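You operate a simulated robot arm through the tools that you are given. There is no shell and no other tool. Be economical: measure what you need, move in short steps, check, and stop when the job is done.

The job below is to be done with a simulated robot arm. You get a single attempt, and the scene is never put back.

TASK
Gauge the three blocks' rivets and clamp the block that reads NO.
Fine: with the green gauge, put back where it stood; clamp in the vise; leave the two good blocks.

The check looks at the end state, three seconds after you hand in, the way a careful person would. Anything else that was tipped, shoved, dropped, spilled or broken makes it a failure.

THE ROBOT
A 7-joint arm with a two-finger parallel gripper, fixed in place. Base frame: the origin is at the foot of the arm, x ahead of it, y to its left, z up; the work surface is at about z = 0.8. Readings come in m, degrees, newtons and seconds.
With the tool pointing down near the work surface it reaches from about 0.3 to 0.7 m from the base axis. Its first joint turns from -66.0 to 66.0 degrees. Payload 1.57 kg.
Tool frame: the origin (TCP) lies between the finger pads and is the grasp point; the fingertips stand 0.03 m ahead of it; z points along the fingers, y is the line along which they close. The gripper opens to 0.11 m. The fingers are 0.024 m wide and 0.012 m thick; the gripper's body (0.048 by 0.112 m) begins 0.078 m behind the TCP.
Orientation is told as [roll, pitch, yaw] about the base's x, y, z axes, in that order, counted from this pose: with the fingers straight down and closing along the base's y, the tool's x points along the base's -x, its y along +y and its z along -z.

THE INTERFACE
- The arm moves only by the tool arm_command. Its argument "rows" is text: rows parted by semicolons, each of 7 numbers parted by spaces: the shift along the tool's x, y, z in mm, then the turn, a rotation vector about the tool's x, y, z in rad, then the finger opening in mm, from 0 to 110. In form: dx dy dz ax ay az claw; .... A call has 1 to 12 rows; each row shifts and turns the commanded pose from where the row before left it, along the tool's axes as they then stand. A row lasts 0.2 s, in which the tool goes at most 0.05 m and 8.6 degrees; a call with a longer step from one row to the next is refused whole, and so is a gripper value outside its range. Where a pose cannot be reached the arm comes as near as it can. A force on the tool above 90 N (or 10 N above the force at the start of the call, whichever is more), or a blocked arm, ends the call early, and 0.2 s more pass. The fingers move at their own pace (about 0.108 m/s each) and stop on an object; they squeeze with about 34 N. The grip force told is the motor's: it shows also when the fingers shut on nothing. Time passes only in rows, and 0.2 s behind the last, so rows that do not move let the fingers close. It gives the time, the measured TCP pose, the force on the tool (base axes), the opening and the grip force at its end, in the units of the frame above (readings bear some noise).
- Cameras (640 x 400 px; columns grow to the right, rows downward): "scene" is fixed at [0.1499, -0.3845, 1.4044]; the picture's right is [0.82, -0.57, 0.00], its down [-0.36, -0.52, -0.78] and it looks along [0.45, 0.64, -0.63] (base axes); focal length 325 px, centre (320, 200). "wrist" rides on the gripper at [-0.036, 0, -0.08] in the tool frame; the picture's right is [0.00, -1.00, 0.00], its down [0.97, 0.00, -0.24] and it looks along [0.24, 0.00, 0.97] (tool axes); focal length 218 px, centre (320, 200).
- get_image(camera): a new picture of that camera. It takes no simulated time.
- probe_pixels(camera, pixels): there is no depth. For up to 12 entries [column, row, z] of the newest picture of that camera ("zoom" is the newest enlarged one), the place [x, y] in the base frame at which the ray of that pixel passes the height z, good to about 0.003 m, but the place of the scene camera against the robot may be out by one fixed shift of up to 0.018 m in any direction. It takes no simulated time.
- enlarge(camera, box): a new picture of the part [left, top, right, bottom] of that camera's present view, enlarged. It takes no simulated time.
- job_done(): hands the job in; it is judged then, once.

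Work in short steps. Measure before you move; look again where a grasp or a placing could have gone wrong, and mend it. You have 80 turns and 34 pictures in all, those below and enlarged ones among them. Open the gripper and draw the arm clear of the work before you hand the job in, unless the task says otherwise; then end with one line.

The tools are called after "Emit:" as name(argument=value, ...) on one line, values as JSON. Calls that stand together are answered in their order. arm_command: Moves the arm, as the interface text tells. Its arguments: {"type":"object","properties":{"rows":{"type":"string"}},"required":["rows"]} The other tools are called the same way: get_image (camera) takes a picture; probe_pixels (camera, pixels) gives the place at which the rays of pixels pass given heights; enlarge (camera, box) takes an enlarged picture of a part of a camera's view; job_done () hands the job in.

At the start:

```text
clock: 0.0
tool_pos: [0.3957, 0.2091, 1.152]
tcp_rot: [0.0, 0.0, 0.0]
wrist_force: [-0.2, -0.1, -0.8]
width: 0.1097
gripper_force: 0.1
```

scene: 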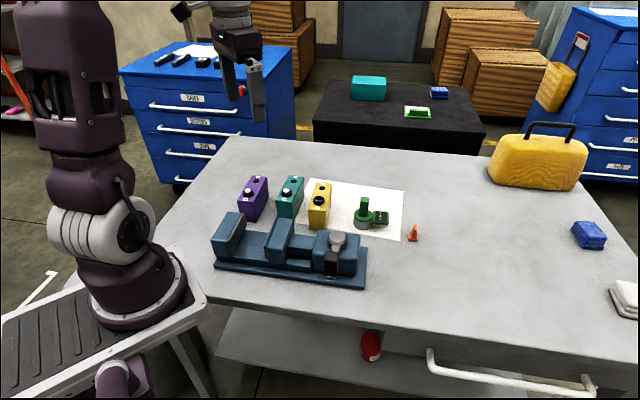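
wrist: 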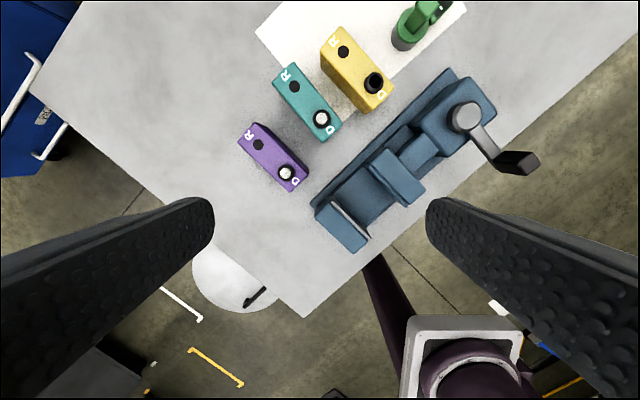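

I start by enlarging the work area with blocks, gauge and vise (scene pixels about 200-430, 160-300).

Emit:
enlarge(camera="scene", box=[200, 160, 440, 300])

Emit:
enlarge(camera="wrist", box=[220, 0, 560, 260])

```text
2.67 times, centred on (320, 230) of scene
```

zoom: 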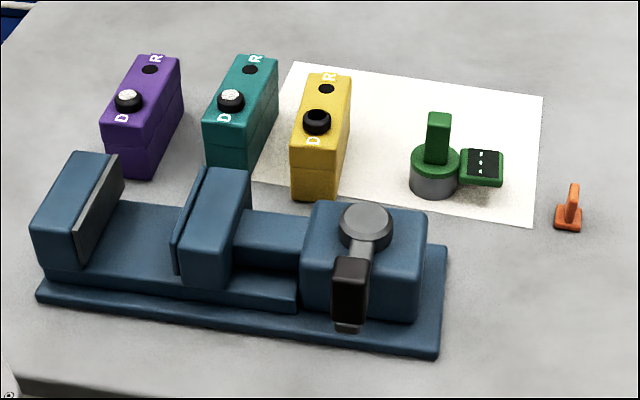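

```text
1.54 times, centred on (390, 130) of wrist
```

zoom: 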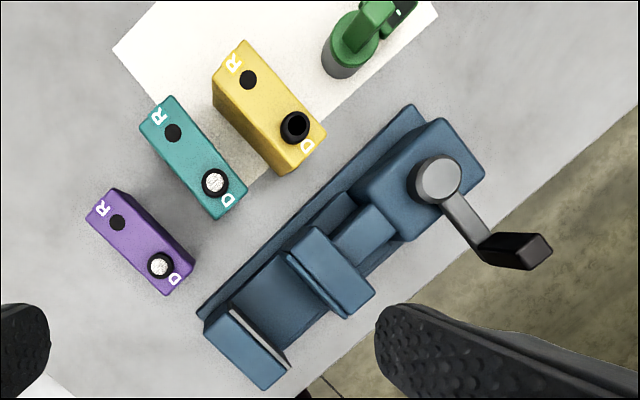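

Next I probe key points (blocks, gauge, vise) in the wrist view at table height and at a guessed top height.

Emit:
get_image(camera="wrist")

Emit:
probe_pixels(camera="wrist", pixels=[[258, 145, 0.85], [286, 173, 0.85], [294, 86, 0.85], [321, 118, 0.85], [343, 52, 0.85], [375, 83, 0.85], [405, 42, 0.8], [466, 117, 0.88], [515, 162, 0.88], [344, 228, 0.86], [398, 175, 0.86], [430, 20, 0.85]])

Emit:
probe_pixels(camera="scene", pixels=[[256, 186, 0.85], [248, 197, 0.85], [293, 186, 0.85], [286, 196, 0.85], [322, 193, 0.85], [319, 205, 0.85], [363, 232, 0.8], [337, 241, 0.88], [332, 262, 0.88], [362, 228, 0.8], [238, 266, 0.8], [365, 205, 0.85]])

```text
29 pictures are left
```

wrist: 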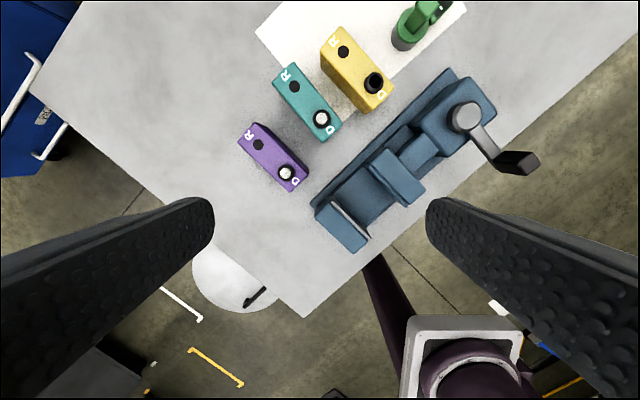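

```text
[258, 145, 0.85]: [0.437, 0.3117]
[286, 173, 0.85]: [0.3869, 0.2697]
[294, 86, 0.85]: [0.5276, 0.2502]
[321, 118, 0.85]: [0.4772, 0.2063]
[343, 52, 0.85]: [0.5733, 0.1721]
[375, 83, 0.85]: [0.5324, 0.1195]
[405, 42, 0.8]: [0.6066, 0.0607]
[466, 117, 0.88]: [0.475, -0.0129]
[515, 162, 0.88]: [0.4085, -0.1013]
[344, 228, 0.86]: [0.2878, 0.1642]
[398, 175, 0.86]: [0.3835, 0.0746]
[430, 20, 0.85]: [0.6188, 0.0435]
```

```text
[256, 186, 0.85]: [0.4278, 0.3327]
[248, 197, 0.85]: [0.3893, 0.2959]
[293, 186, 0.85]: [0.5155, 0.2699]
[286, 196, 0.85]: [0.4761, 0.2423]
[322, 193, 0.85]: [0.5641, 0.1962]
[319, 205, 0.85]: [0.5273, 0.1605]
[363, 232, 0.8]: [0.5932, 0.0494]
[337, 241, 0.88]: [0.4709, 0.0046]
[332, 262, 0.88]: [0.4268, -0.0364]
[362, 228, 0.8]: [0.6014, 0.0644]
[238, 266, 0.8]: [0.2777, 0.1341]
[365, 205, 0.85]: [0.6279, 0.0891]
```

I'll move over the work at x≈0.5, y≈0.19 and yaw 45° to line up with the blocks, then look straight from above.

Emit:
arm_command(rows="-35 -6 0 0 0 0 110; -35 -6 0 0 0 0 110; -35 -6 0 0 0 0 110; 0 0 0 0 0 -0.131 110; 0 0 0 0 0 -0.131 110; 0 0 0 0 0 -0.131 110; 0 0 0 0 0 -0.131 110; 0 0 0 0 0 -0.131 110; 0 0 0 0 0 -0.131 110; 0 0 0 0 0 0 110")

Emit:
get_image(camera="wrist")

```text
clock: 2.2
tool_pos: [0.501, 0.1914, 1.1505]
tcp_rot: [0.0, -0.1, 45.2]
wrist_force: [0.5, 0.7, 0.5]
width: 0.1102
gripper_force: 0.1
```

```text
28 pictures are left
```

wrist: 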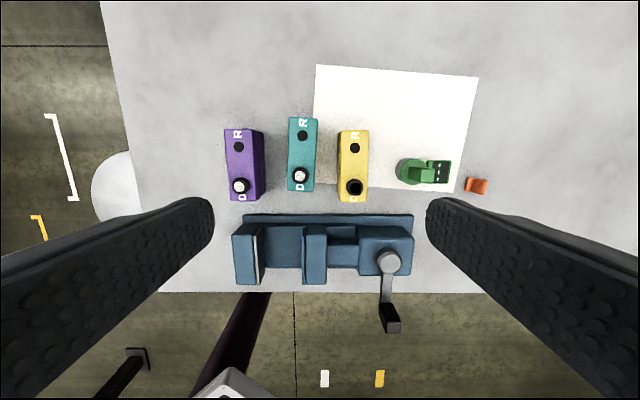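

The view is aligned; I enlarge the central region for detail on blocks, gauge and vise.

Emit:
enlarge(camera="wrist", box=[210, 100, 500, 300])

Emit:
enlarge(camera="scene", box=[330, 180, 430, 245])

```text
2.00 times, centred on (355, 200) of wrist
```

zoom: 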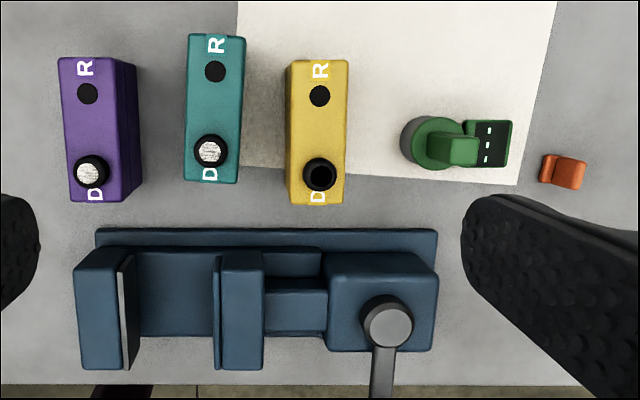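

```text
6.15 times, centred on (380, 212) of scene
```

zoom: 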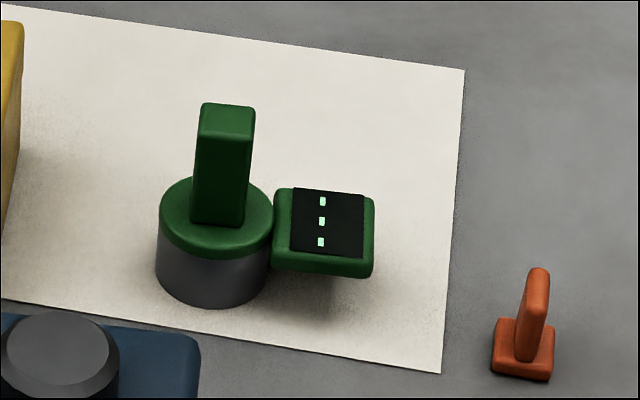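

I probe the same points in this view at two heights to triangulate the heights of block tops and gauge.

Emit:
probe_pixels(camera="wrist", pixels=[[238.5, 147, 0.85], [238.5, 147, 0.88], [302, 136, 0.85], [355, 148, 0.85], [240, 186.5, 0.85], [300, 175.5, 0.85], [355, 187.5, 0.85], [412, 171, 0.82], [434, 174, 0.86], [389, 262, 0.88], [391, 320, 0.88], [442, 172, 0.82]])

Emit:
enlarge(camera="scene", box=[230, 165, 345, 240])

```text
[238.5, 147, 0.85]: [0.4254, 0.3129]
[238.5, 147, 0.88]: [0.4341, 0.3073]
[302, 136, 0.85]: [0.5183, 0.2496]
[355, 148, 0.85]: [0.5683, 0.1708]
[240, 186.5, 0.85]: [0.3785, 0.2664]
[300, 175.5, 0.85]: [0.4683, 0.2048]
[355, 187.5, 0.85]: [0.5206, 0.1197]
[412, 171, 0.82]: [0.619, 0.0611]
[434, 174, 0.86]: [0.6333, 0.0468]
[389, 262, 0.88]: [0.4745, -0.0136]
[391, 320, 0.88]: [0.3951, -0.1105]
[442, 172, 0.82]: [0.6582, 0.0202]
```

```text
5.33 times, centred on (288, 202) of scene
```

zoom: 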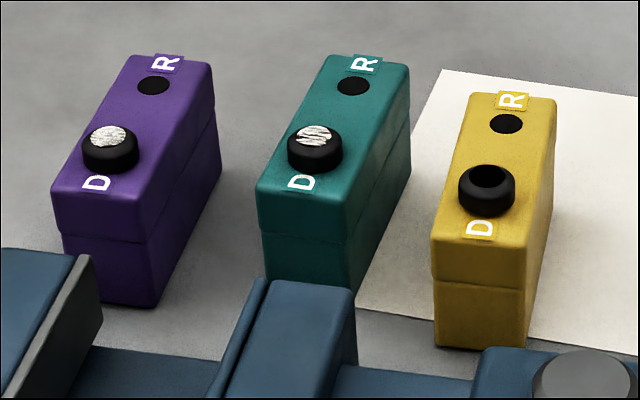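

Block tops come out near z≈0.88, with R–D spacing ≈0.061 m. The gauge axis is near (0.619, 0.061), so I'll move over it at z≈1.02 and look closer.

Emit:
arm_command(rows="1.7 -35 26 0 0 0 110; 1.7 -35 26 0 0 0 110; 1.7 -35 26 0 0 0 110; 1.7 -35 26 0 0 0 110; 1.7 -35 26 0 0 0 110; 0 0 0 0 0 0 110")

Emit:
get_image(camera="wrist")

```text
clock: 3.6
tool_pos: [0.6222, 0.061, 1.0181]
tcp_rot: [0.1, 0.0, 45.1]
wrist_force: [0.8, 0.0, 0.7]
width: 0.1104
gripper_force: 0.1
```

```text
24 pictures are left
```

wrist: 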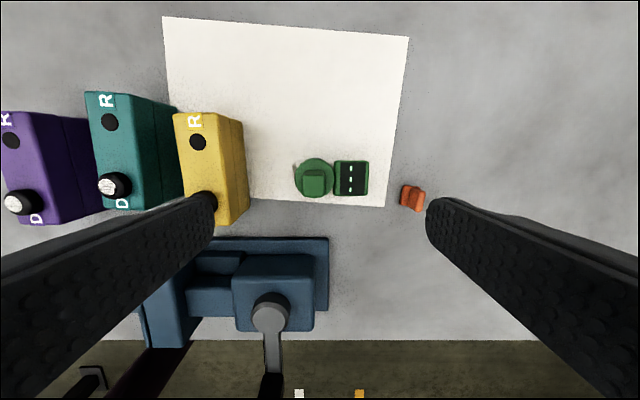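

The gauge is almost beneath the tool, with the disc at (315,178) and the handle top near (314,184). I enlarge and probe it to refine.

Emit:
enlarge(camera="wrist", box=[270, 140, 390, 215])

Emit:
probe_pixels(camera="wrist", pixels=[[315, 178, 0.84], [315, 178, 0.83], [314, 184, 0.88], [314, 184, 0.87], [314, 193, 0.84], [351, 178, 0.83], [368, 196, 0.83], [197, 142, 0.88], [109, 122, 0.88], [385, 207, 0.8], [164, 17, 0.8], [408, 38, 0.8]])

```text
5.33 times, centred on (330, 178) of wrist
```

zoom: 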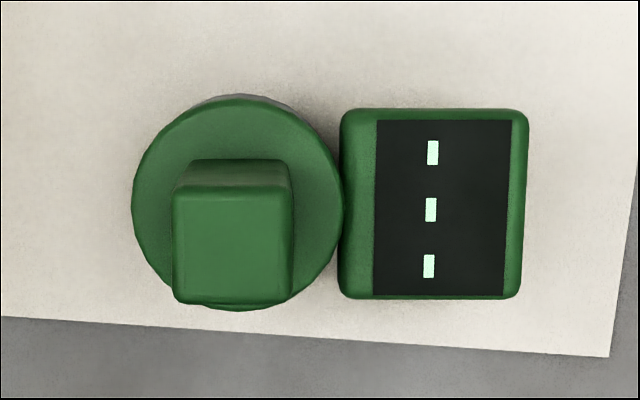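

```text
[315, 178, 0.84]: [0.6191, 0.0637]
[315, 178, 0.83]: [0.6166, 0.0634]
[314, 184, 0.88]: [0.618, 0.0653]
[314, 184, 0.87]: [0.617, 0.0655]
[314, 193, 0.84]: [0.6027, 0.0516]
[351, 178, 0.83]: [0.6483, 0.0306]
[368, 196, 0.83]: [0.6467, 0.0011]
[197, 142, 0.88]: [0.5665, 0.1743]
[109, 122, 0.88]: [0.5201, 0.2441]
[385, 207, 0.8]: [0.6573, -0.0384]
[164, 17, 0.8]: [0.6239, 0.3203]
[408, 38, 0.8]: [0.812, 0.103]
```

Handle axis ≈(0.618,0.0645), top ≈0.87. I'll shift +5 mm in tool y, narrow the fingers to 50 mm and descend to z≈0.863.

Emit:
arm_command(rows="0.5 5.4 30 0 0 0 50; 0 0 40 0 0 0 50; 0 0 40 0 0 0 50; 0 0 25 0 0 0 50; 0 0 12 0 0 0 50; 0 0 8 0 0 0 50; 0 0 0 0 0 0 50")

Emit:
enlarge(camera="scene", box=[310, 160, 430, 235])

```text
clock: 5.2
tool_pos: [0.6151, 0.0642, 0.8669]
tcp_rot: [0.0, 0.1, 45.1]
wrist_force: [-0.2, -0.1, 3.6]
width: 0.0495
gripper_force: 0.1
```

```text
5.33 times, centred on (370, 198) of scene
```

zoom: 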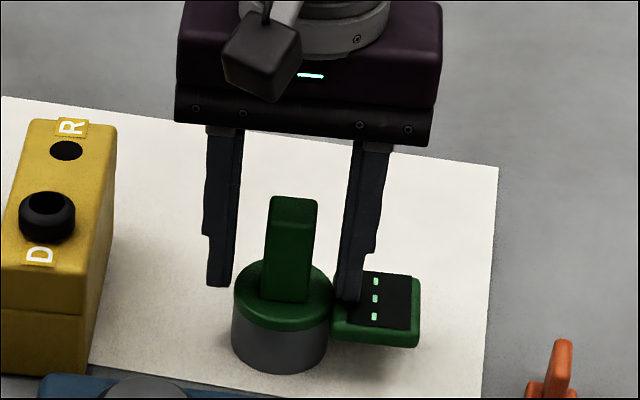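

The straddle looks right. A 3.6 N upward force hints at light tip contact, so I raise 5 mm and then close on the handle.

Emit:
arm_command(rows="0 0 -5 0 0 0 50; 0 0 0 0 0 0 50; 0 0 0 0 0 0 10; 0 0 0 0 0 0 10; 0 0 0 0 0 0 10")

```text
clock: 6.4
tool_pos: [0.6142, 0.0658, 0.8708]
tcp_rot: [0.0, 0.0, 45.1]
wrist_force: [0.8, -1.3, 0.1]
width: 0.0225
gripper_force: 33.6
```

Handle gripped at 22.5 mm. I lift 130 mm and carry the gauge over the yellow block's R spot (≈0.565, 0.175), then check.

Emit:
arm_command(rows="0 0 -15 0 0 0 10; 0 0 -35 0 0 0 10; 0 0 -40 0 0 0 10; 0 0 -40 0 0 0 10; -14.1 37.6 0 0 0 0 10; -14.1 37.6 0 0 0 0 10; -14.1 37.6 0 0 0 0 10; 0 0 0 0 0 0 10; 0 0 0 0 0 0 10")

Emit:
get_image(camera="wrist")

Emit:
enlarge(camera="scene", box=[250, 110, 410, 210])

```text
clock: 8.4
tool_pos: [0.5646, 0.1714, 1.0011]
tcp_rot: [0.0, 0.0, 45.1]
wrist_force: [0.5, -0.3, -3.5]
width: 0.0229
gripper_force: 34.3
```

```text
21 pictures are left
```

wrist: 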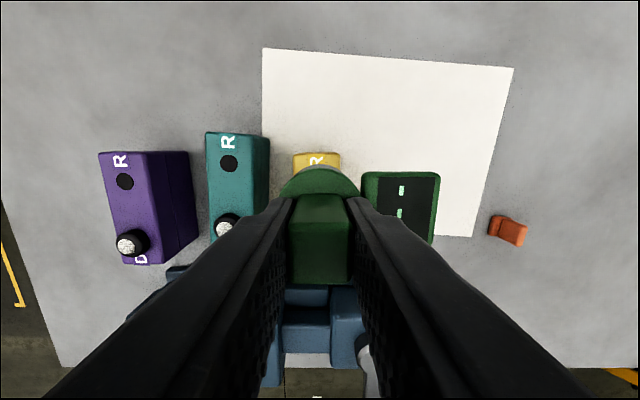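

```text
4.00 times, centred on (330, 160) of scene
```

zoom: 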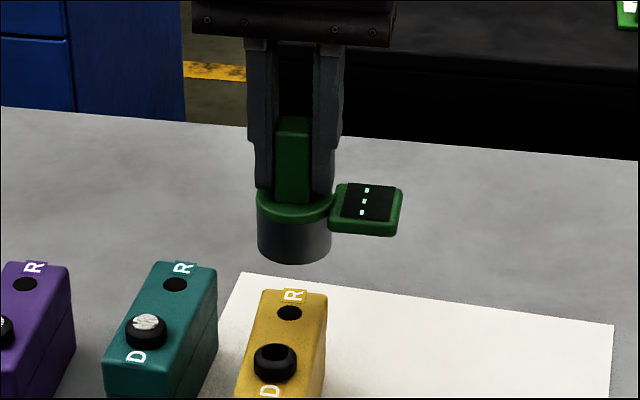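

Gauge is held level above the yellow block and reads "---". I shift 2 mm toward the block's centreline and lower gently toward its R spot.

Emit:
arm_command(rows="0 2.5 20 0 0 0 10; 0 0 18 0 0 0 10; 0 0 4 0 0 0 10; 0 0 3 0 0 0 10; 0 0 2 0 0 0 10; 0 0 0 0 0 0 10")

Emit:
enlarge(camera="scene", box=[250, 140, 410, 240])

```text
clock: 9.8
tool_pos: [0.5637, 0.1758, 0.9527]
tcp_rot: [0.1, 0.0, 45.2]
wrist_force: [-0.6, 0.1, -5.0]
width: 0.0226
gripper_force: 33.7
```

```text
4.00 times, centred on (330, 190) of scene
```

zoom: 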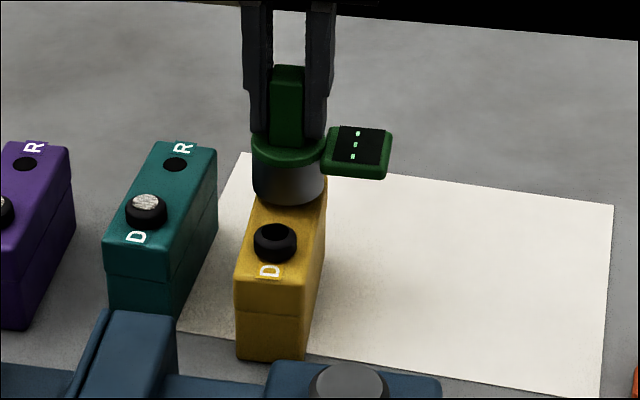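

Force is still just the gauge's weight, so there is no contact yet. I lower in 2 mm steps.

Emit:
arm_command(rows="0 0 2 0 0 0 10; 0 0 0 0 0 0 10; 0 0 2 0 0 0 10; 0 0 0 0 0 0 10")

```text
clock: 10.8
tool_pos: [0.5624, 0.1757, 0.9483]
tcp_rot: [0.1, 0.0, 45.0]
wrist_force: [-0.5, -0.3, -4.5]
width: 0.023
gripper_force: 33.7
```

Still no contact; I go on in 1.5 mm steps.

Emit:
arm_command(rows="0 0 1.5 0 0 0 10; 0 0 0 0 0 0 10; 0 0 1.5 0 0 0 10; 0 0 0 0 0 0 10; 0 0 1.5 0 0 0 10; 0 0 0 0 0 0 10")

Emit:
enlarge(camera="scene", box=[280, 150, 376, 210])

```text
clock: 12.2
tool_pos: [0.563, 0.1761, 0.9471]
tcp_rot: [-0.1, -0.1, 45.1]
wrist_force: [-0.9, -0.3, -0.1]
width: 0.0228
gripper_force: 34.4
```

```text
6.67 times, centred on (328, 180) of scene
```

zoom: 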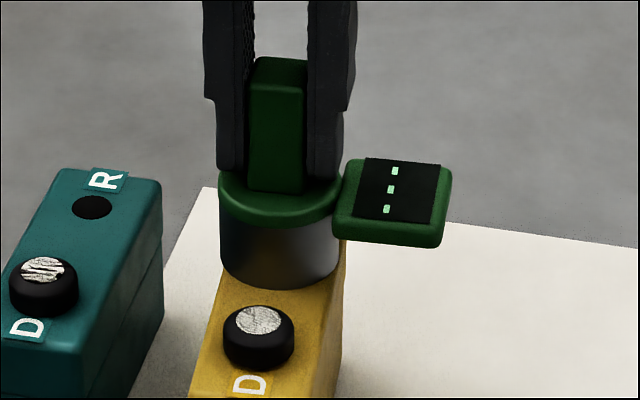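

Contact made (weight fully carried), and the display still shows "---" at R. Oddly, yellow's D collar now shows a silver centre where it was dark before. I wait briefly and look again.

Emit:
arm_command(rows="0 0 0 0 0 0 10; 0 0 0 0 0 0 10; 0 0 0 0 0 0 10; 0 0 0 0 0 0 10")

Emit:
enlarge(camera="scene", box=[230, 150, 390, 250])

```text
clock: 13.2
tool_pos: [0.5634, 0.1771, 0.9453]
tcp_rot: [0.0, 0.0, 45.1]
wrist_force: [-0.6, -0.9, 0.9]
width: 0.0228
gripper_force: 33.5
```

```text
4.00 times, centred on (310, 200) of scene
```

zoom: 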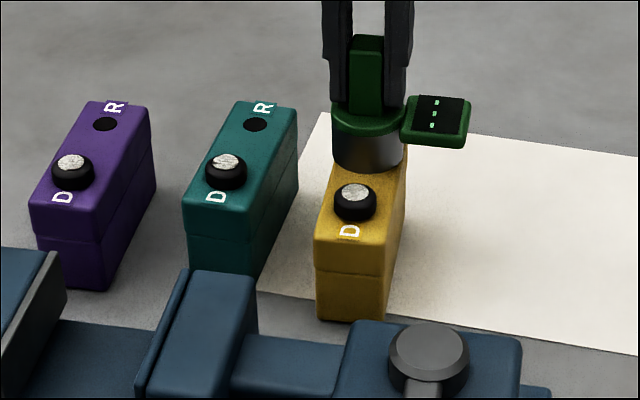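

R appears to be a press point and doesn't give a reading. I lift 45 mm, move 61 mm back to hover over yellow's D collar, and look.

Emit:
arm_command(rows="0 0 -10 0 0 0 10; 0 0 -35 0 0 0 10; 20 0 0 0 0 0 10; 20 0 0 0 0 0 10; 21 0 0 0 0 0 10; 0 0 0 0 0 0 10; 0 0 0 0 0 0 10")

Emit:
enlarge(camera="scene", box=[230, 150, 390, 250])

```text
clock: 14.8
tool_pos: [0.5199, 0.1327, 0.9875]
tcp_rot: [-0.1, 0.0, 45.1]
wrist_force: [0.8, 0.5, -5.3]
width: 0.0231
gripper_force: 34.0
```

```text
4.00 times, centred on (310, 200) of scene
```

zoom: 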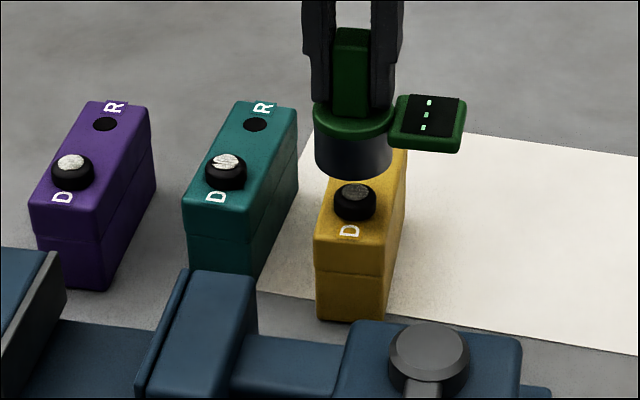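

Yellow's D now holds a raised silver rivet. The gauge is laterally aligned with it (353 vs 355 zoom px), so I lower toward D.

Emit:
arm_command(rows="0 -1 15 0 0 0 10; 0 0 10 0 0 0 10; 0 0 3 0 0 0 10; 0 0 0 0 0 0 10; 0 0 2 0 0 0 10; 0 0 0 0 0 0 10; 0 0 2 0 0 0 10; 0 0 0 0 0 0 10")

Emit:
enlarge(camera="scene", box=[280, 160, 376, 220])

```text
clock: 16.6
tool_pos: [0.5203, 0.1315, 0.9565]
tcp_rot: [0.0, 0.0, 45.0]
wrist_force: [-0.7, -0.2, -4.5]
width: 0.023
gripper_force: 33.5
```

```text
6.67 times, centred on (328, 190) of scene
```

zoom: 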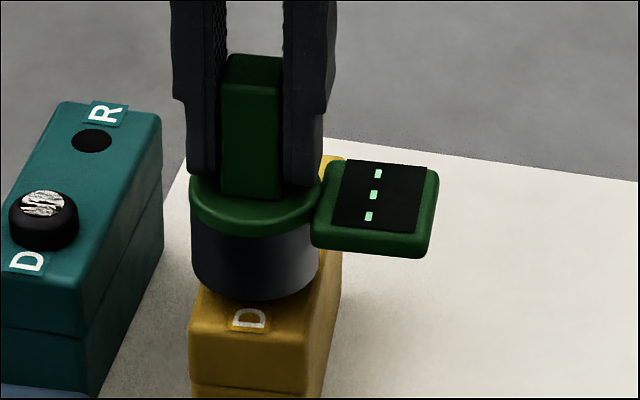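

No contact yet; I keep lowering in 1.5–2 mm steps.

Emit:
arm_command(rows="0 0 2 0 0 0 10; 0 0 0 0 0 0 10; 0 0 2 0 0 0 10; 0 0 0 0 0 0 10; 0 0 1.5 0 0 0 10; 0 0 0 0 0 0 10")

```text
clock: 18.0
tool_pos: [0.5218, 0.1323, 0.9522]
tcp_rot: [-0.1, 0.0, 45.0]
wrist_force: [0.2, -0.1, -4.7]
width: 0.0227
gripper_force: 33.9
```

Still hanging free, which suggests the collar is inside the gauge's hollow. I continue down to the block top.

Emit:
arm_command(rows="0 0 2 0 0 0 10; 0 0 0 0 0 0 10; 0 0 2 0 0 0 10; 0 0 0 0 0 0 10; 0 0 1.5 0 0 0 10; 0 0 0 0 0 0 10; 0 0 1.5 0 0 0 10; 0 0 0 0 0 0 10; 0 0 0 0 0 0 10")

Emit:
enlarge(camera="scene", box=[280, 160, 376, 220])

```text
clock: 20.0
tool_pos: [0.5198, 0.1305, 0.9471]
tcp_rot: [0.1, 0.0, 45.1]
wrist_force: [0.5, -0.1, -5.7]
width: 0.0227
gripper_force: 34.4
```

```text
6.67 times, centred on (328, 190) of scene
```

zoom: 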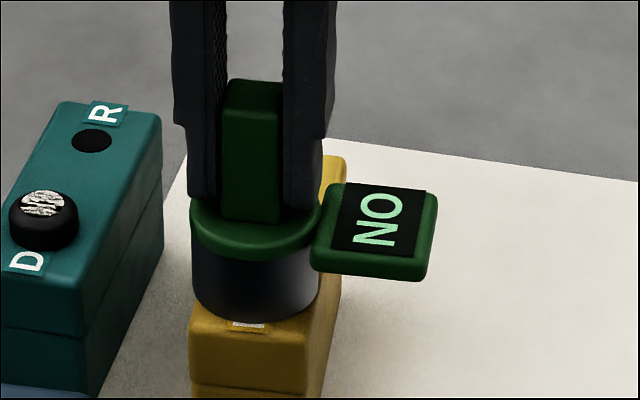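

The gauge reads "NO" on yellow. I lift and move to teal's D (tool −20, +86 mm) and lower to the same height.

Emit:
arm_command(rows="0 0 -10 0 0 0 10; 0 0 -40 0 0 0 10; -7 29 0 0 0 0 10; -7 29 0 0 0 0 10; -6 28 0 0 0 0 10; 0 0 0 0 0 0 10; 0 0 12 0 0 0 10; 0 0 8 0 0 0 10; 0 0 0 0 0 0 10")

Emit:
enlarge(camera="scene", box=[230, 150, 342, 220])

```text
clock: 22.0
tool_pos: [0.4721, 0.2072, 0.9777]
tcp_rot: [0.0, 0.0, 45.2]
wrist_force: [-0.1, -0.1, -5.1]
width: 0.023
gripper_force: 34.1
```

```text
5.71 times, centred on (286, 185) of scene
```

zoom: 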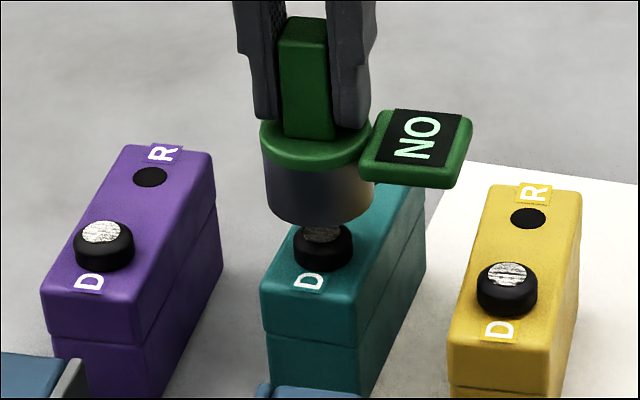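

Yellow's reading is latched on the display, and lateral alignment over teal's D is within about 1 mm. I lower 30 mm to gauge it.

Emit:
arm_command(rows="0 -1 12 0 0 0 10; 0 0 6 0 0 0 10; 0 0 0 0 0 0 10; 0 0 4 0 0 0 10; 0 0 3 0 0 0 10; 0 0 0 0 0 0 10; 0 0 2 0 0 0 10; 0 0 0 0 0 0 10; 0 0 2 0 0 0 10; 0 0 1 0 0 0 10; 0 0 0 0 0 0 10; 0 0 0 0 0 0 10")

Emit:
enlarge(camera="scene", box=[230, 150, 342, 220])

```text
clock: 24.6
tool_pos: [0.4736, 0.2061, 0.9469]
tcp_rot: [0.0, 0.0, 45.1]
wrist_force: [0.4, -0.3, -4.3]
width: 0.0227
gripper_force: 34.0
```

```text
5.71 times, centred on (286, 185) of scene
```

zoom: 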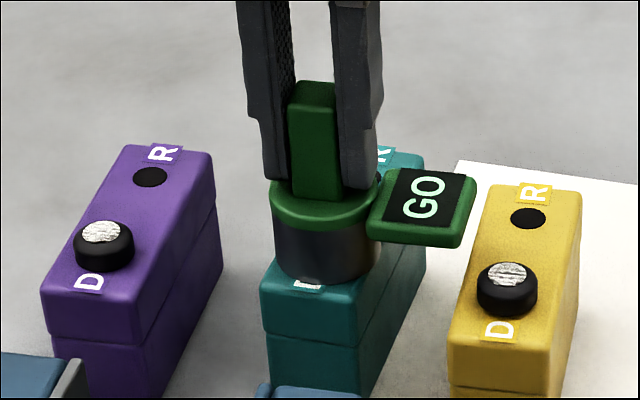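

Teal reads "GO". Next is purple's D: lift, move (tool +17, +94.5 mm), and descend to hover.

Emit:
arm_command(rows="0 0 -10 0 0 0 10; 0 0 -40 0 0 0 10; 6 31.5 0 0 0 0 10; 6 31.5 0 0 0 0 10; 5 31.5 0 0 0 0 10; 0 0 0 0 0 0 10; 0 0 12 0 0 0 10; 0 0 8 0 0 0 10; 0 0 0 0 0 0 10")

Emit:
enlarge(camera="scene", box=[200, 150, 312, 220])

```text
clock: 26.6
tool_pos: [0.3933, 0.2623, 0.9769]
tcp_rot: [0.0, 0.0, 45.1]
wrist_force: [0.4, 0.0, -4.9]
width: 0.0229
gripper_force: 34.5
```

```text
5.71 times, centred on (256, 185) of scene
```

zoom: 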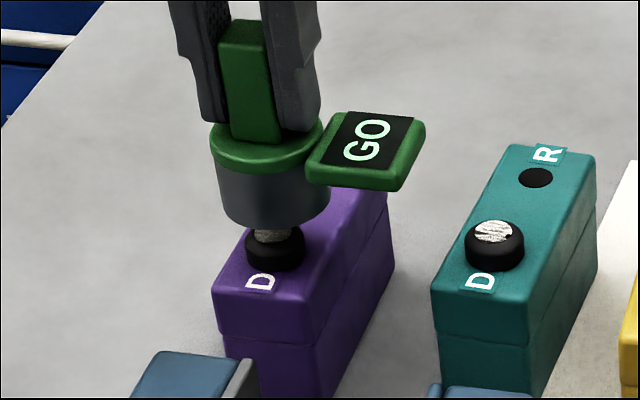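

Slight perspective correction suggests +2 mm in tool y. I lower onto purple's D the same way.

Emit:
arm_command(rows="0 2 12 0 0 0 10; 0 0 6 0 0 0 10; 0 0 0 0 0 0 10; 0 0 4 0 0 0 10; 0 0 3 0 0 0 10; 0 0 0 0 0 0 10; 0 0 2 0 0 0 10; 0 0 0 0 0 0 10; 0 0 2 0 0 0 10; 0 0 1 0 0 0 10; 0 0 0 0 0 0 10; 0 0 0 0 0 0 10")

Emit:
enlarge(camera="scene", box=[200, 150, 312, 220])

```text
clock: 29.2
tool_pos: [0.3939, 0.2624, 0.946]
tcp_rot: [-0.1, 0.0, 45.1]
wrist_force: [-2.4, -0.5, -5.1]
width: 0.0227
gripper_force: 33.8
```

```text
5.71 times, centred on (256, 185) of scene
```

zoom: 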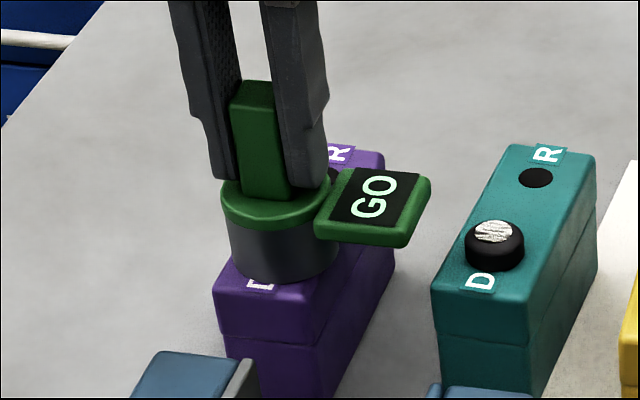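

Purple reads "GO", so yellow is the NO block. I carry the gauge back, reversing the summed offsets (−15.7, −295.8 mm), hovering above its home first.

Emit:
arm_command(rows="0 0 -20 0 0 0 10; 0 0 -40 0 0 0 10; -2.2 -42.3 0 0 0 0 10; -2.2 -42.3 0 0 0 0 10; -2.2 -42.3 0 0 0 0 10; -2.2 -42.3 0 0 0 0 10; -2.3 -42.2 0 0 0 0 10; -2.3 -42.2 0 0 0 0 10; -2.3 -42.2 0 0 0 0 10; 0 0 0 0 0 0 10; 0 0 0 0 0 0 10")

Emit:
arm_command(rows="0 0 40 0 0 0 10; 0 0 40 0 0 0 10; 0 0 30 0 0 0 10; 0 0 12 0 0 0 10; 0 0 6 0 0 0 10; 0 0 0 0 0 0 10; 0 0 3 0 0 0 10; 0 0 2 0 0 0 10; 0 0 0 0 0 0 10; 0 0 0 0 0 0 10")

```text
clock: 31.6
tool_pos: [0.6156, 0.0677, 1.0105]
tcp_rot: [0.0, -0.1, 45.1]
wrist_force: [-0.3, 0.4, -5.6]
width: 0.0228
gripper_force: 34.6
```

```text
clock: 33.8
tool_pos: [0.6136, 0.0659, 0.873]
tcp_rot: [0.0, 0.0, 45.1]
wrist_force: [0.6, -0.1, -4.7]
width: 0.0229
gripper_force: 34.2
```

The gauge is just above its home spot; I lower the last 2–3 mm.

Emit:
arm_command(rows="0 0 1 0 0 0 10; 0 0 0 0 0 0 10; 0 0 1 0 0 0 10; 0 0 0 0 0 0 10; 0 0 0 0 0 0 10")

```text
clock: 35.0
tool_pos: [0.6137, 0.0641, 0.8713]
tcp_rot: [0.0, 0.1, 45.1]
wrist_force: [-2.5, -1.1, 3.8]
width: 0.0231
gripper_force: 34.0
```

Resting on the paper now. I open to 46 mm, rise 130 mm, and look with the wrist camera.

Emit:
arm_command(rows="0 0 0 0 0 0 46; 0 0 0 0 0 0 46; 0 0 -8 0 0 0 46; 0 0 -30 0 0 0 46; 0 0 -40 0 0 0 46; 0 0 -40 0 0 0 110; 0 0 -30 0 0 0 110; 0 0 0 0 0 0 110")

Emit:
get_image(camera="wrist")

```text
clock: 36.8
tool_pos: [0.615, 0.0642, 1.0181]
tcp_rot: [0.1, 0.0, 45.1]
wrist_force: [0.5, -0.4, 0.3]
width: 0.1098
gripper_force: 0.0
```

```text
9 pictures are left
```

wrist: 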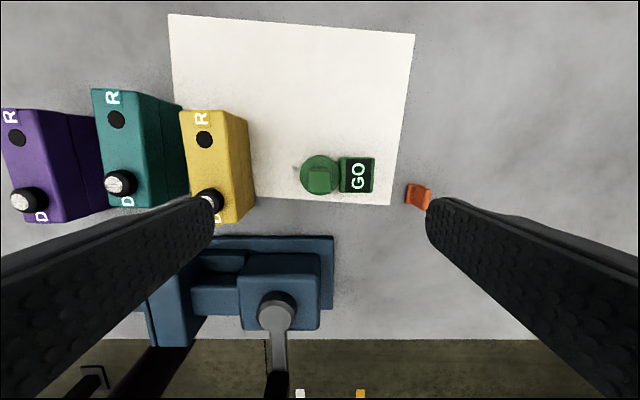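

Gauge is back in place relative to the paper (disc and corner shifted alike). Next I hover over the vise jaw gap to measure it.

Emit:
arm_command(rows="26 37.7 -10 0 0 0 110; 26 37.7 -10 0 0 0 110; 26 37.7 -10 0 0 0 110; 26 37.7 -10 0 0 0 110; 26 37.7 -10 0 0 0 110; 26 37.7 -10 0 0 0 110; 0 0 0 0 0 0 110; 0 0 0 0 0 0 110")

Emit:
get_image(camera="wrist")

```text
clock: 38.6
tool_pos: [0.3465, 0.1113, 1.0778]
tcp_rot: [0.1, 0.0, 45.0]
wrist_force: [0.3, -0.6, 0.1]
width: 0.1097
gripper_force: 0.1
```

```text
8 pictures are left
```

wrist: 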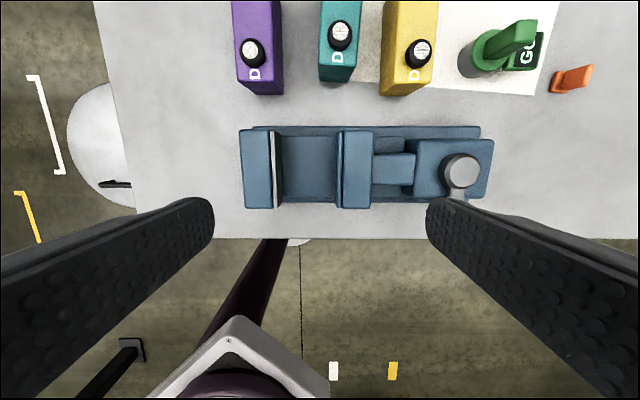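

I probe jaw faces, jaw ends, and the vise floor in this image.

Emit:
probe_pixels(camera="wrist", pixels=[[273, 131, 0.87], [275, 207, 0.87], [338, 131, 0.87], [338, 207, 0.87], [281, 137, 0.83], [282, 200, 0.83], [337, 168, 0.87], [277, 168, 0.87], [460, 172, 0.9], [457, 198, 0.87], [420, 50, 0.89], [400, 95, 0.8]])

Emit:
enlarge(camera="wrist", box=[225, 110, 505, 285])

```text
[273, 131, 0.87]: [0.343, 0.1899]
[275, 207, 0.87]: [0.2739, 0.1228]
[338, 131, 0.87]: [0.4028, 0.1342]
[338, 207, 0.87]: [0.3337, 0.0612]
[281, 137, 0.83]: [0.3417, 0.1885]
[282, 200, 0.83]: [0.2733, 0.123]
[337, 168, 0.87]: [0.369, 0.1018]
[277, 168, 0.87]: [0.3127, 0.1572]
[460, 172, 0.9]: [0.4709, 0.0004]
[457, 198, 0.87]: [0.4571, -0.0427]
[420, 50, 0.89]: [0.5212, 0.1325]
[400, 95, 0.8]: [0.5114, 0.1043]
```

```text
2.29 times, centred on (365, 198) of wrist
```

zoom: 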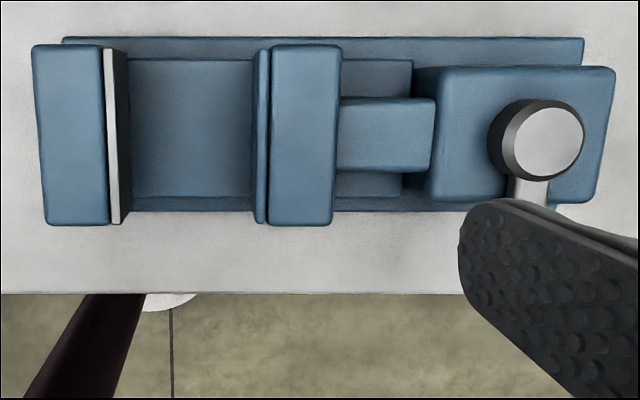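

Gap ≈81 mm against the block's ≈48.5 mm width; the vise centre is at u≈0.3295, v≈0.1448 and the yellow block centre at u≈0.4945, v≈0.272 (u,v being 45° axes). I move over yellow and descend with fingers at 76 mm.

Emit:
arm_command(rows="-34 -22 0 0 0 0 76; -34 -22 0 0 0 0 76; -34 -22 0 0 0 0 76; -34 -22 0 0 0 0 76; -33.7 -21.7 0 0 0 0 76; 0 0 0 0 0 0 76; 0 0 0 0 0 0 76; 0 0 40 0 0 0 76; 0 0 40 0 0 0 76; 0 0 30 0 0 0 76; 0 0 0 0 0 0 76; 0 0 0 0 0 0 76")

Emit:
get_image(camera="wrist")

```text
clock: 41.2
tool_pos: [0.5422, 0.1545, 0.9694]
tcp_rot: [0.0, 0.0, 45.1]
wrist_force: [0.3, 0.0, 0.3]
width: 0.0759
gripper_force: 0.1
```

```text
6 pictures are left
```

wrist: 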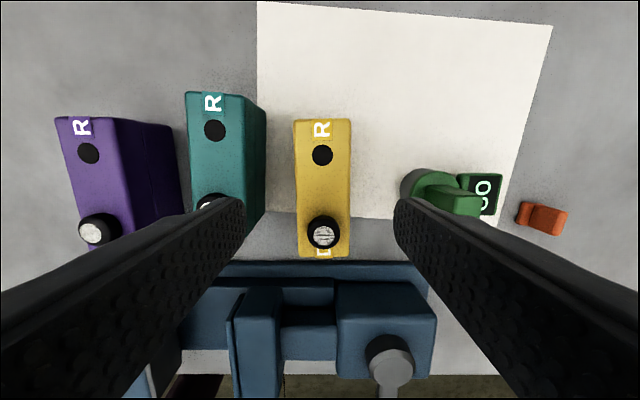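

Yellow is centred (col 322, rows 119–257) between the fingers, and both teal and the gauge are clear. I descend to z≈0.852 and grip.

Emit:
arm_command(rows="0 0 40 0 0 0 76; 0 0 40 0 0 0 76; 0 0 28 0 0 0 76; 0 0 10 0 0 0 76; 0 0 0 0 0 0 76; 0 0 0 0 0 0 20; 0 0 0 0 0 0 20; 0 0 0 0 0 0 20; 0 0 0 0 0 0 20")

```text
clock: 43.2
tool_pos: [0.5399, 0.157, 0.854]
tcp_rot: [0.0, 0.0, 45.0]
wrist_force: [0.1, 0.0, 0.4]
width: 0.0457
gripper_force: 34.5
```

Gripped at 45.7 mm. I lift 150 mm and carry the block to hover over the jaw gap (tool +165, +127 mm).

Emit:
arm_command(rows="0 0 -10 0 0 0 20; 0 0 -30 0 0 0 20; 0 0 -40 0 0 0 20; 0 0 -40 0 0 0 20; 0 0 -30 0 0 0 20; 33 25.4 0 0 0 0 20; 33 25.4 0 0 0 0 20; 33 25.4 0 0 0 0 20; 33 25.4 0 0 0 0 20; 33 25.6 0 0 0 0 20; 0 0 0 0 0 0 20; 0 0 0 0 0 0 20")

Emit:
get_image(camera="scene")

```text
clock: 45.8
tool_pos: [0.3367, 0.1309, 1.0]
tcp_rot: [0.0, -0.1, 45.1]
wrist_force: [0.3, 0.1, -4.7]
width: 0.0459
gripper_force: 34.1
```

```text
5 pictures are left
```

scene: 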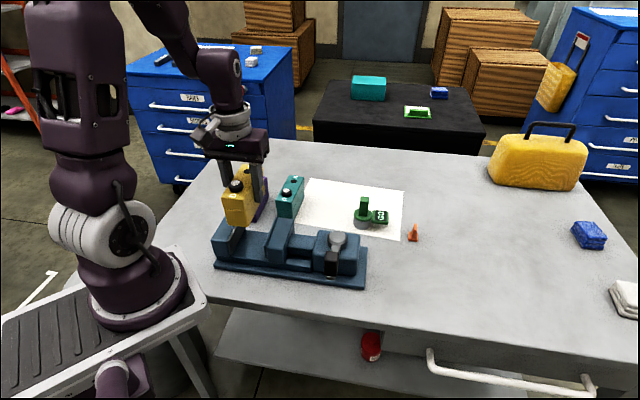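

The block hangs straight over the vise. I lower it slowly into the gap, watching the force.

Emit:
arm_command(rows="0 0 30 0 0 0 20; 0 0 25 0 0 0 20; 0 0 10 0 0 0 20; 0 0 8 0 0 0 20; 0 0 8 0 0 0 20; 0 0 8 0 0 0 20; 0 0 8 0 0 0 20; 0 0 8 0 0 0 20; 0 0 0 0 0 0 20")

```text
clock: 47.2
tool_pos: [0.3337, 0.1279, 0.9187]
tcp_rot: [-0.1, -0.3, 45.2]
wrist_force: [-9.3, -4.7, 49.4]
width: 0.0457
gripper_force: 34.8
stopped in row 7: the force on the tool passed its limit (the readings are from after the stop); the commanded pose is now the measured one
```

Contact at block-bottom z≈0.867, with 49 N mostly upward. I look closely before anything else.

Emit:
enlarge(camera="scene", box=[190, 170, 350, 270])

```text
4.00 times, centred on (270, 220) of scene
```

zoom: 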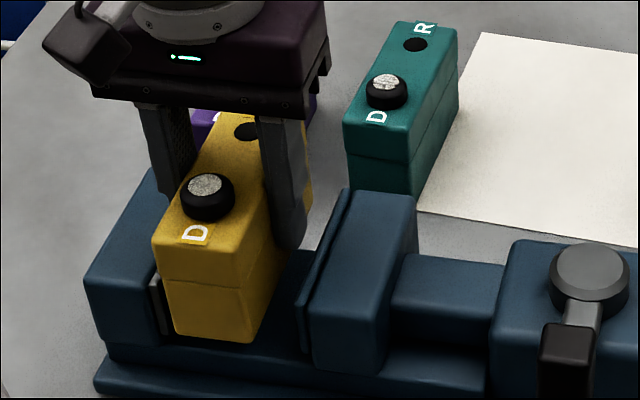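

The block sits about 10 mm too near the fixed jaw (5 mm gap left, 26 mm right). The left fingertip (z≈0.889) landed on that jaw's top, so I raise 20 mm and shift 8.5 mm toward the moving jaw.

Emit:
arm_command(rows="0 0 -10 0 0 0 20; 0 0 -10 0 0 0 20; 0 -8.5 0 0 0 0 20; 0 0 0 0 0 0 20; 0 0 0 0 0 0 20")

Emit:
get_image(camera="wrist")

```text
clock: 48.4
tool_pos: [0.3412, 0.1231, 0.9363]
tcp_rot: [-0.1, -0.3, 45.1]
wrist_force: [0.9, -0.8, -3.8]
width: 0.0458
gripper_force: 34.0
```

```text
3 pictures are left
```

wrist: 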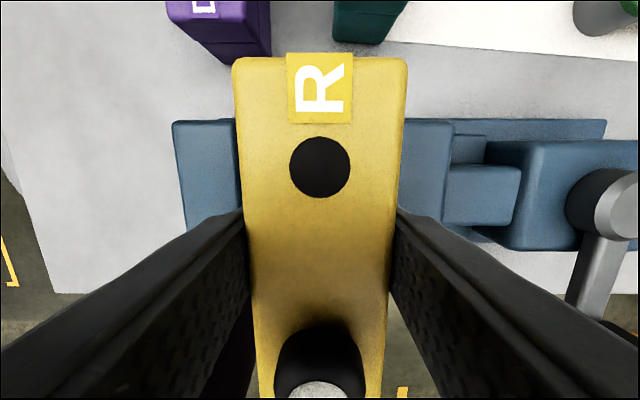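

From the outer jaw edges (174 and 452 → midpoint 313), the block is now ≈4 mm too far right. I shift back 2.5 mm and lower in small steps.

Emit:
arm_command(rows="0 2.5 0 0 0 0 20; 0 0 6 0 0 0 20; 0 0 6 0 0 0 20; 0 0 4 0 0 0 20; 0 0 4 0 0 0 20; 0 0 3 0 0 0 20; 0 0 3 0 0 0 20; 0 0 0 0 0 0 20")

```text
clock: 50.2
tool_pos: [0.3392, 0.1254, 0.9119]
tcp_rot: [0.0, -0.2, 45.1]
wrist_force: [0.0, 0.3, -3.6]
width: 0.0458
gripper_force: 33.3
```

Past the earlier contact height with no force. I continue down.

Emit:
arm_command(rows="0 0 4 0 0 0 20; 0 0 4 0 0 0 20; 0 0 4 0 0 0 20; 0 0 4 0 0 0 20; 0 0 0 0 0 0 20; 0 0 0 0 0 0 20")

```text
clock: 51.6
tool_pos: [0.3393, 0.1256, 0.8964]
tcp_rot: [-0.1, -0.2, 45.2]
wrist_force: [-0.5, 0.0, -3.9]
width: 0.0457
gripper_force: 34.5
```

Still free (bottom ≈0.845). I go on in 2 mm steps.

Emit:
arm_command(rows="0 0 3 0 0 0 20; 0 0 2 0 0 0 20; 0 0 2 0 0 0 20; 0 0 0 0 0 0 20; 0 0 2 0 0 0 20; 0 0 0 0 0 0 20")

```text
clock: 53.0
tool_pos: [0.3402, 0.1254, 0.8858]
tcp_rot: [-0.1, -0.3, 45.2]
wrist_force: [0.7, -0.1, 28.8]
width: 0.0454
gripper_force: 33.7
```

Floor contact at TCP z≈0.886, vertical force only. I ease off 1 mm, open slightly to 52 mm, and withdraw straight up.

Emit:
arm_command(rows="0 0 -1 0 0 0 20; 0 0 0 0 0 0 20; 0 0 0 0 0 0 51; 0 0 0 0 0 0 51; 0 0 -10 0 0 0 51; 0 0 -15 0 0 0 51")

```text
clock: 54.4
tool_pos: [0.3389, 0.125, 0.9106]
tcp_rot: [-0.2, -0.3, 45.2]
wrist_force: [-0.5, 0.9, -1.6]
width: 0.0493
gripper_force: 0.1
```

The block is released in the vise. I rise and move over the crank's upright grip (estimated u≈0.243, v≈0.337, top z≈0.94), then look.

Emit:
arm_command(rows="0 0 -20 0 0 0 51; 0 0 -40 0 0 0 51; 0 0 -45 0 0 0 80; 0 0 -20 0 0 0 80; 17 -37 0 0 0 0 80; 17 -37 0 0 0 0 80; 17 -37 0 0 0 0 80; 17 -37 0 0 0 0 80; 15.4 -37.5 0 0 0 0 80; 0 0 0 0 0 0 80; 0 0 0 0 0 0 80")

Emit:
get_image(camera="wrist")

```text
clock: 56.8
tool_pos: [0.4113, -0.0664, 1.0371]
tcp_rot: [-0.1, -0.3, 45.0]
wrist_force: [0.2, -0.1, 0.1]
width: 0.08
gripper_force: 0.0
```

```text
2 pictures are left
```

wrist: 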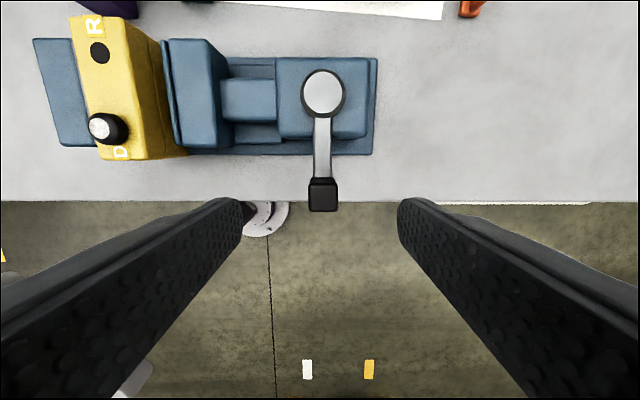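

The grip's top is at (324,198) and the knob at (322,93), giving crank radius ≈89 mm. I shift (+6, −3.3 mm), descend 118 mm with fingers at 50 mm, and close on the grip.

Emit:
arm_command(rows="6 -3.3 0 0 0 0 52; 0 0 40 0 0 0 52; 0 0 40 0 0 0 52; 0 0 25 0 0 0 52; 0 0 13 0 0 0 52; 0 0 0 0 0 0 52; 0 0 0 0 0 0 10; 0 0 0 0 0 0 10; 0 0 0 0 0 0 10")

```text
clock: 58.8
tool_pos: [0.4103, -0.0704, 0.919]
tcp_rot: [0.0, -0.2, 45.3]
wrist_force: [-6.7, 5.2, -14.5]
width: 0.026
gripper_force: 37.4
```

Grip holds (26 mm). I try turning clockwise 18° along the arc, watching the force.

Emit:
arm_command(rows="-0.4 9.3 0 0 0 0.1047 10; -0.4 9.3 0 0 0 0.1047 10; -0.4 9.3 0 0 0 0.1047 10; 0 0 0 0 0 0 10")

```text
clock: 59.8
tool_pos: [0.405, -0.0501, 0.9189]
tcp_rot: [-0.8, -1.6, 27.4]
wrist_force: [63.2, -44.2, -4.3]
width: 0.0713
gripper_force: 34.1
```

The crank resisted hard (77 N) and pried the fingers open to 71 mm, so clockwise looks blocked. I reverse back to the start angle.

Emit:
arm_command(rows="-0.6 -9.3 0 0 0 -0.1047 10; -0.6 -9.3 0 0 0 -0.1047 10; -0.6 -9.3 0 0 0 -0.1047 10; 0 0 0 0 0 0 10; 0 0 0 0 0 0 10")

```text
clock: 61.0
tool_pos: [0.4107, -0.0702, 0.9178]
tcp_rot: [0.1, -0.3, 45.2]
wrist_force: [7.5, 0.2, -10.1]
width: 0.026
gripper_force: 37.0
```

Back to a clean grip at 26 mm. Now I turn counter-clockwise by small steps.

Emit:
arm_command(rows="-0.6 -9.3 0 0 0 -0.1047 10; -0.6 -9.3 0 0 0 -0.1047 10; 0 0 0 0 0 0 10")

```text
clock: 61.8
tool_pos: [0.425, -0.0826, 0.9187]
tcp_rot: [-0.1, -0.2, 57.2]
wrist_force: [3.1, 2.7, 2.2]
width: 0.0258
gripper_force: 37.2
```

It turns freely this way, with low force and the grip unchanged. I continue 36°.

Emit:
arm_command(rows="-0.6 -9.3 0 0 0 -0.1047 10; -0.6 -9.3 0 0 0 -0.1047 10; -0.6 -9.3 0 0 0 -0.1047 10; -0.6 -9.3 0 0 0 -0.1047 10; -0.6 -9.3 0 0 0 -0.1047 10; -0.6 -9.3 0 0 0 -0.1047 10; 0 0 0 0 0 0 10")

```text
clock: 63.4
tool_pos: [0.4793, -0.0976, 0.9188]
tcp_rot: [-0.2, -0.2, 93.2]
wrist_force: [0.6, -21.4, -15.5]
width: 0.0259
gripper_force: 37.3
```

Now at +48° with only a mild radial pull. I correct outward slightly and continue 30°.

Emit:
arm_command(rows="0.8 -9.4 0 0 0 -0.1047 10; -0.4 -9.4 0 0 0 -0.1047 10; -0.4 -9.4 0 0 0 -0.1047 10; -0.4 -9.4 0 0 0 -0.1047 10; -0.4 -9.4 0 0 0 -0.1047 10; 0 0 0 0 0 0 10")

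Emit:
enlarge(camera="scene", box=[200, 160, 392, 280])

```text
clock: 64.8
tool_pos: [0.5225, -0.0816, 0.9195]
tcp_rot: [-0.3, -0.1, 123.4]
wrist_force: [-9.2, 16.6, -18.0]
width: 0.0259
gripper_force: 36.8
```

```text
3.33 times, centred on (296, 220) of scene
```

zoom: 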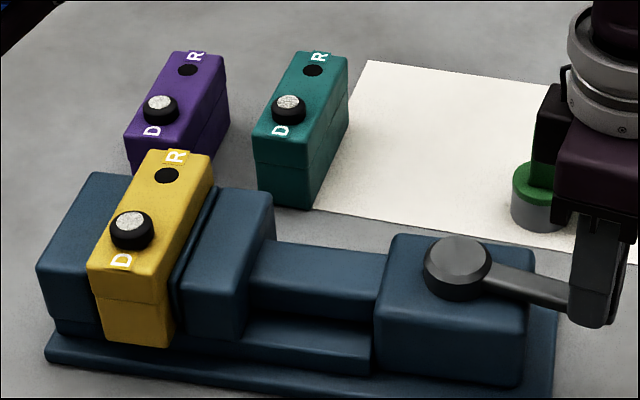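

The moving jaw has closed most of the way and the block stands upright between the jaws. I continue counter-clockwise in small steps until it tightens.

Emit:
arm_command(rows="-1.4 -9.3 0 0 0 -0.1047 10; -0.5 -9.3 0 0 0 -0.1047 10; 0 0 0 0 0 0 10")

```text
clock: 65.6
tool_pos: [0.532, -0.0735, 0.9199]
tcp_rot: [0.3, 0.0, 135.1]
wrist_force: [-38.9, -24.2, 0.9]
width: 0.0491
gripper_force: 22.4
```

Resistance of ~45 N against the turn means the jaws have met the block. I press slightly more to tighten, then relax back.

Emit:
arm_command(rows="-0.3 -5 0 0 0 -0.056 10; 0 0 0 0 0 0 10; 0 0 0 0 0 0 10; 0 0 0 0 0 0 10")

```text
clock: 66.6
tool_pos: [0.5346, -0.0699, 0.919]
tcp_rot: [0.5, -0.3, 138.3]
wrist_force: [-52.9, -23.3, 15.0]
width: 0.0573
gripper_force: 26.6
```

The crank is firm at 58 N. I open the fingers, rise clear straight up, then back away.

Emit:
arm_command(rows="0 0 0 0 0 0 90; 0 0 0 0 0 0 90; 0 0 0 0 0 0 90; 0 0 -20 0 0 0 90; 0 0 -40 0 0 0 90; 0 0 -45 0 0 0 90; 0 0 -45 0 0 0 90; 0 0 -45 0 0 0 90; 0 0 0 0 0 0 90")

```text
clock: 68.6
tool_pos: [0.5358, -0.0658, 1.1169]
tcp_rot: [-0.3, 0.1, 138.4]
wrist_force: [-0.5, -0.1, 0.4]
width: 0.0902
gripper_force: 0.0
```

Arm is free. I raise it a bit more and take the last picture of the whole work area.

Emit:
arm_command(rows="0 0 -40 0 0 0 90; 0 0 -40 0 0 0 90; 0 0 0 0 0 0 90; 0 0 0 0 0 0 90")

Emit:
enlarge(camera="scene", box=[200, 160, 424, 300])

```text
clock: 69.6
tool_pos: [0.5361, -0.0693, 1.1956]
tcp_rot: [-0.3, 0.1, 138.4]
wrist_force: [-0.1, 0.3, -0.9]
width: 0.0901
gripper_force: 0.1
```

```text
2.86 times, centred on (312, 230) of scene
```

zoom: 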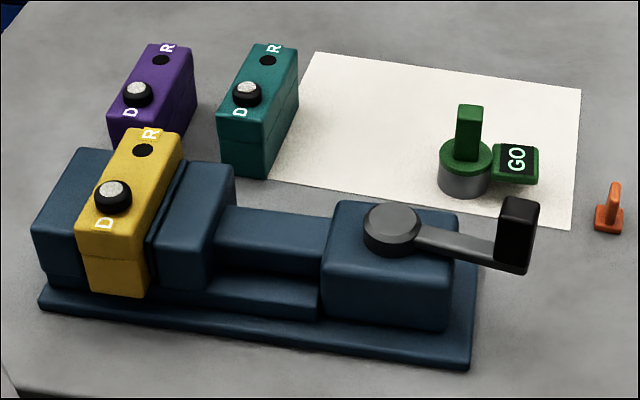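

The last picture shows yellow held upright between the jaws with the crank turned, the gauge back on its paper, and purple and teal untouched. I hand the job in.

Emit:
job_done()

```text
The job is handed in.
```

The yellow block read NO and is clamped in the vise; teal and purple read GO and were left in place. The green gauge is back where it stood, though its display still shows GO instead of "---". I touched the gauge to yellow's R spot first; that gave no reading, and after it the silver centre in yellow's D collar, dark before, was visible.
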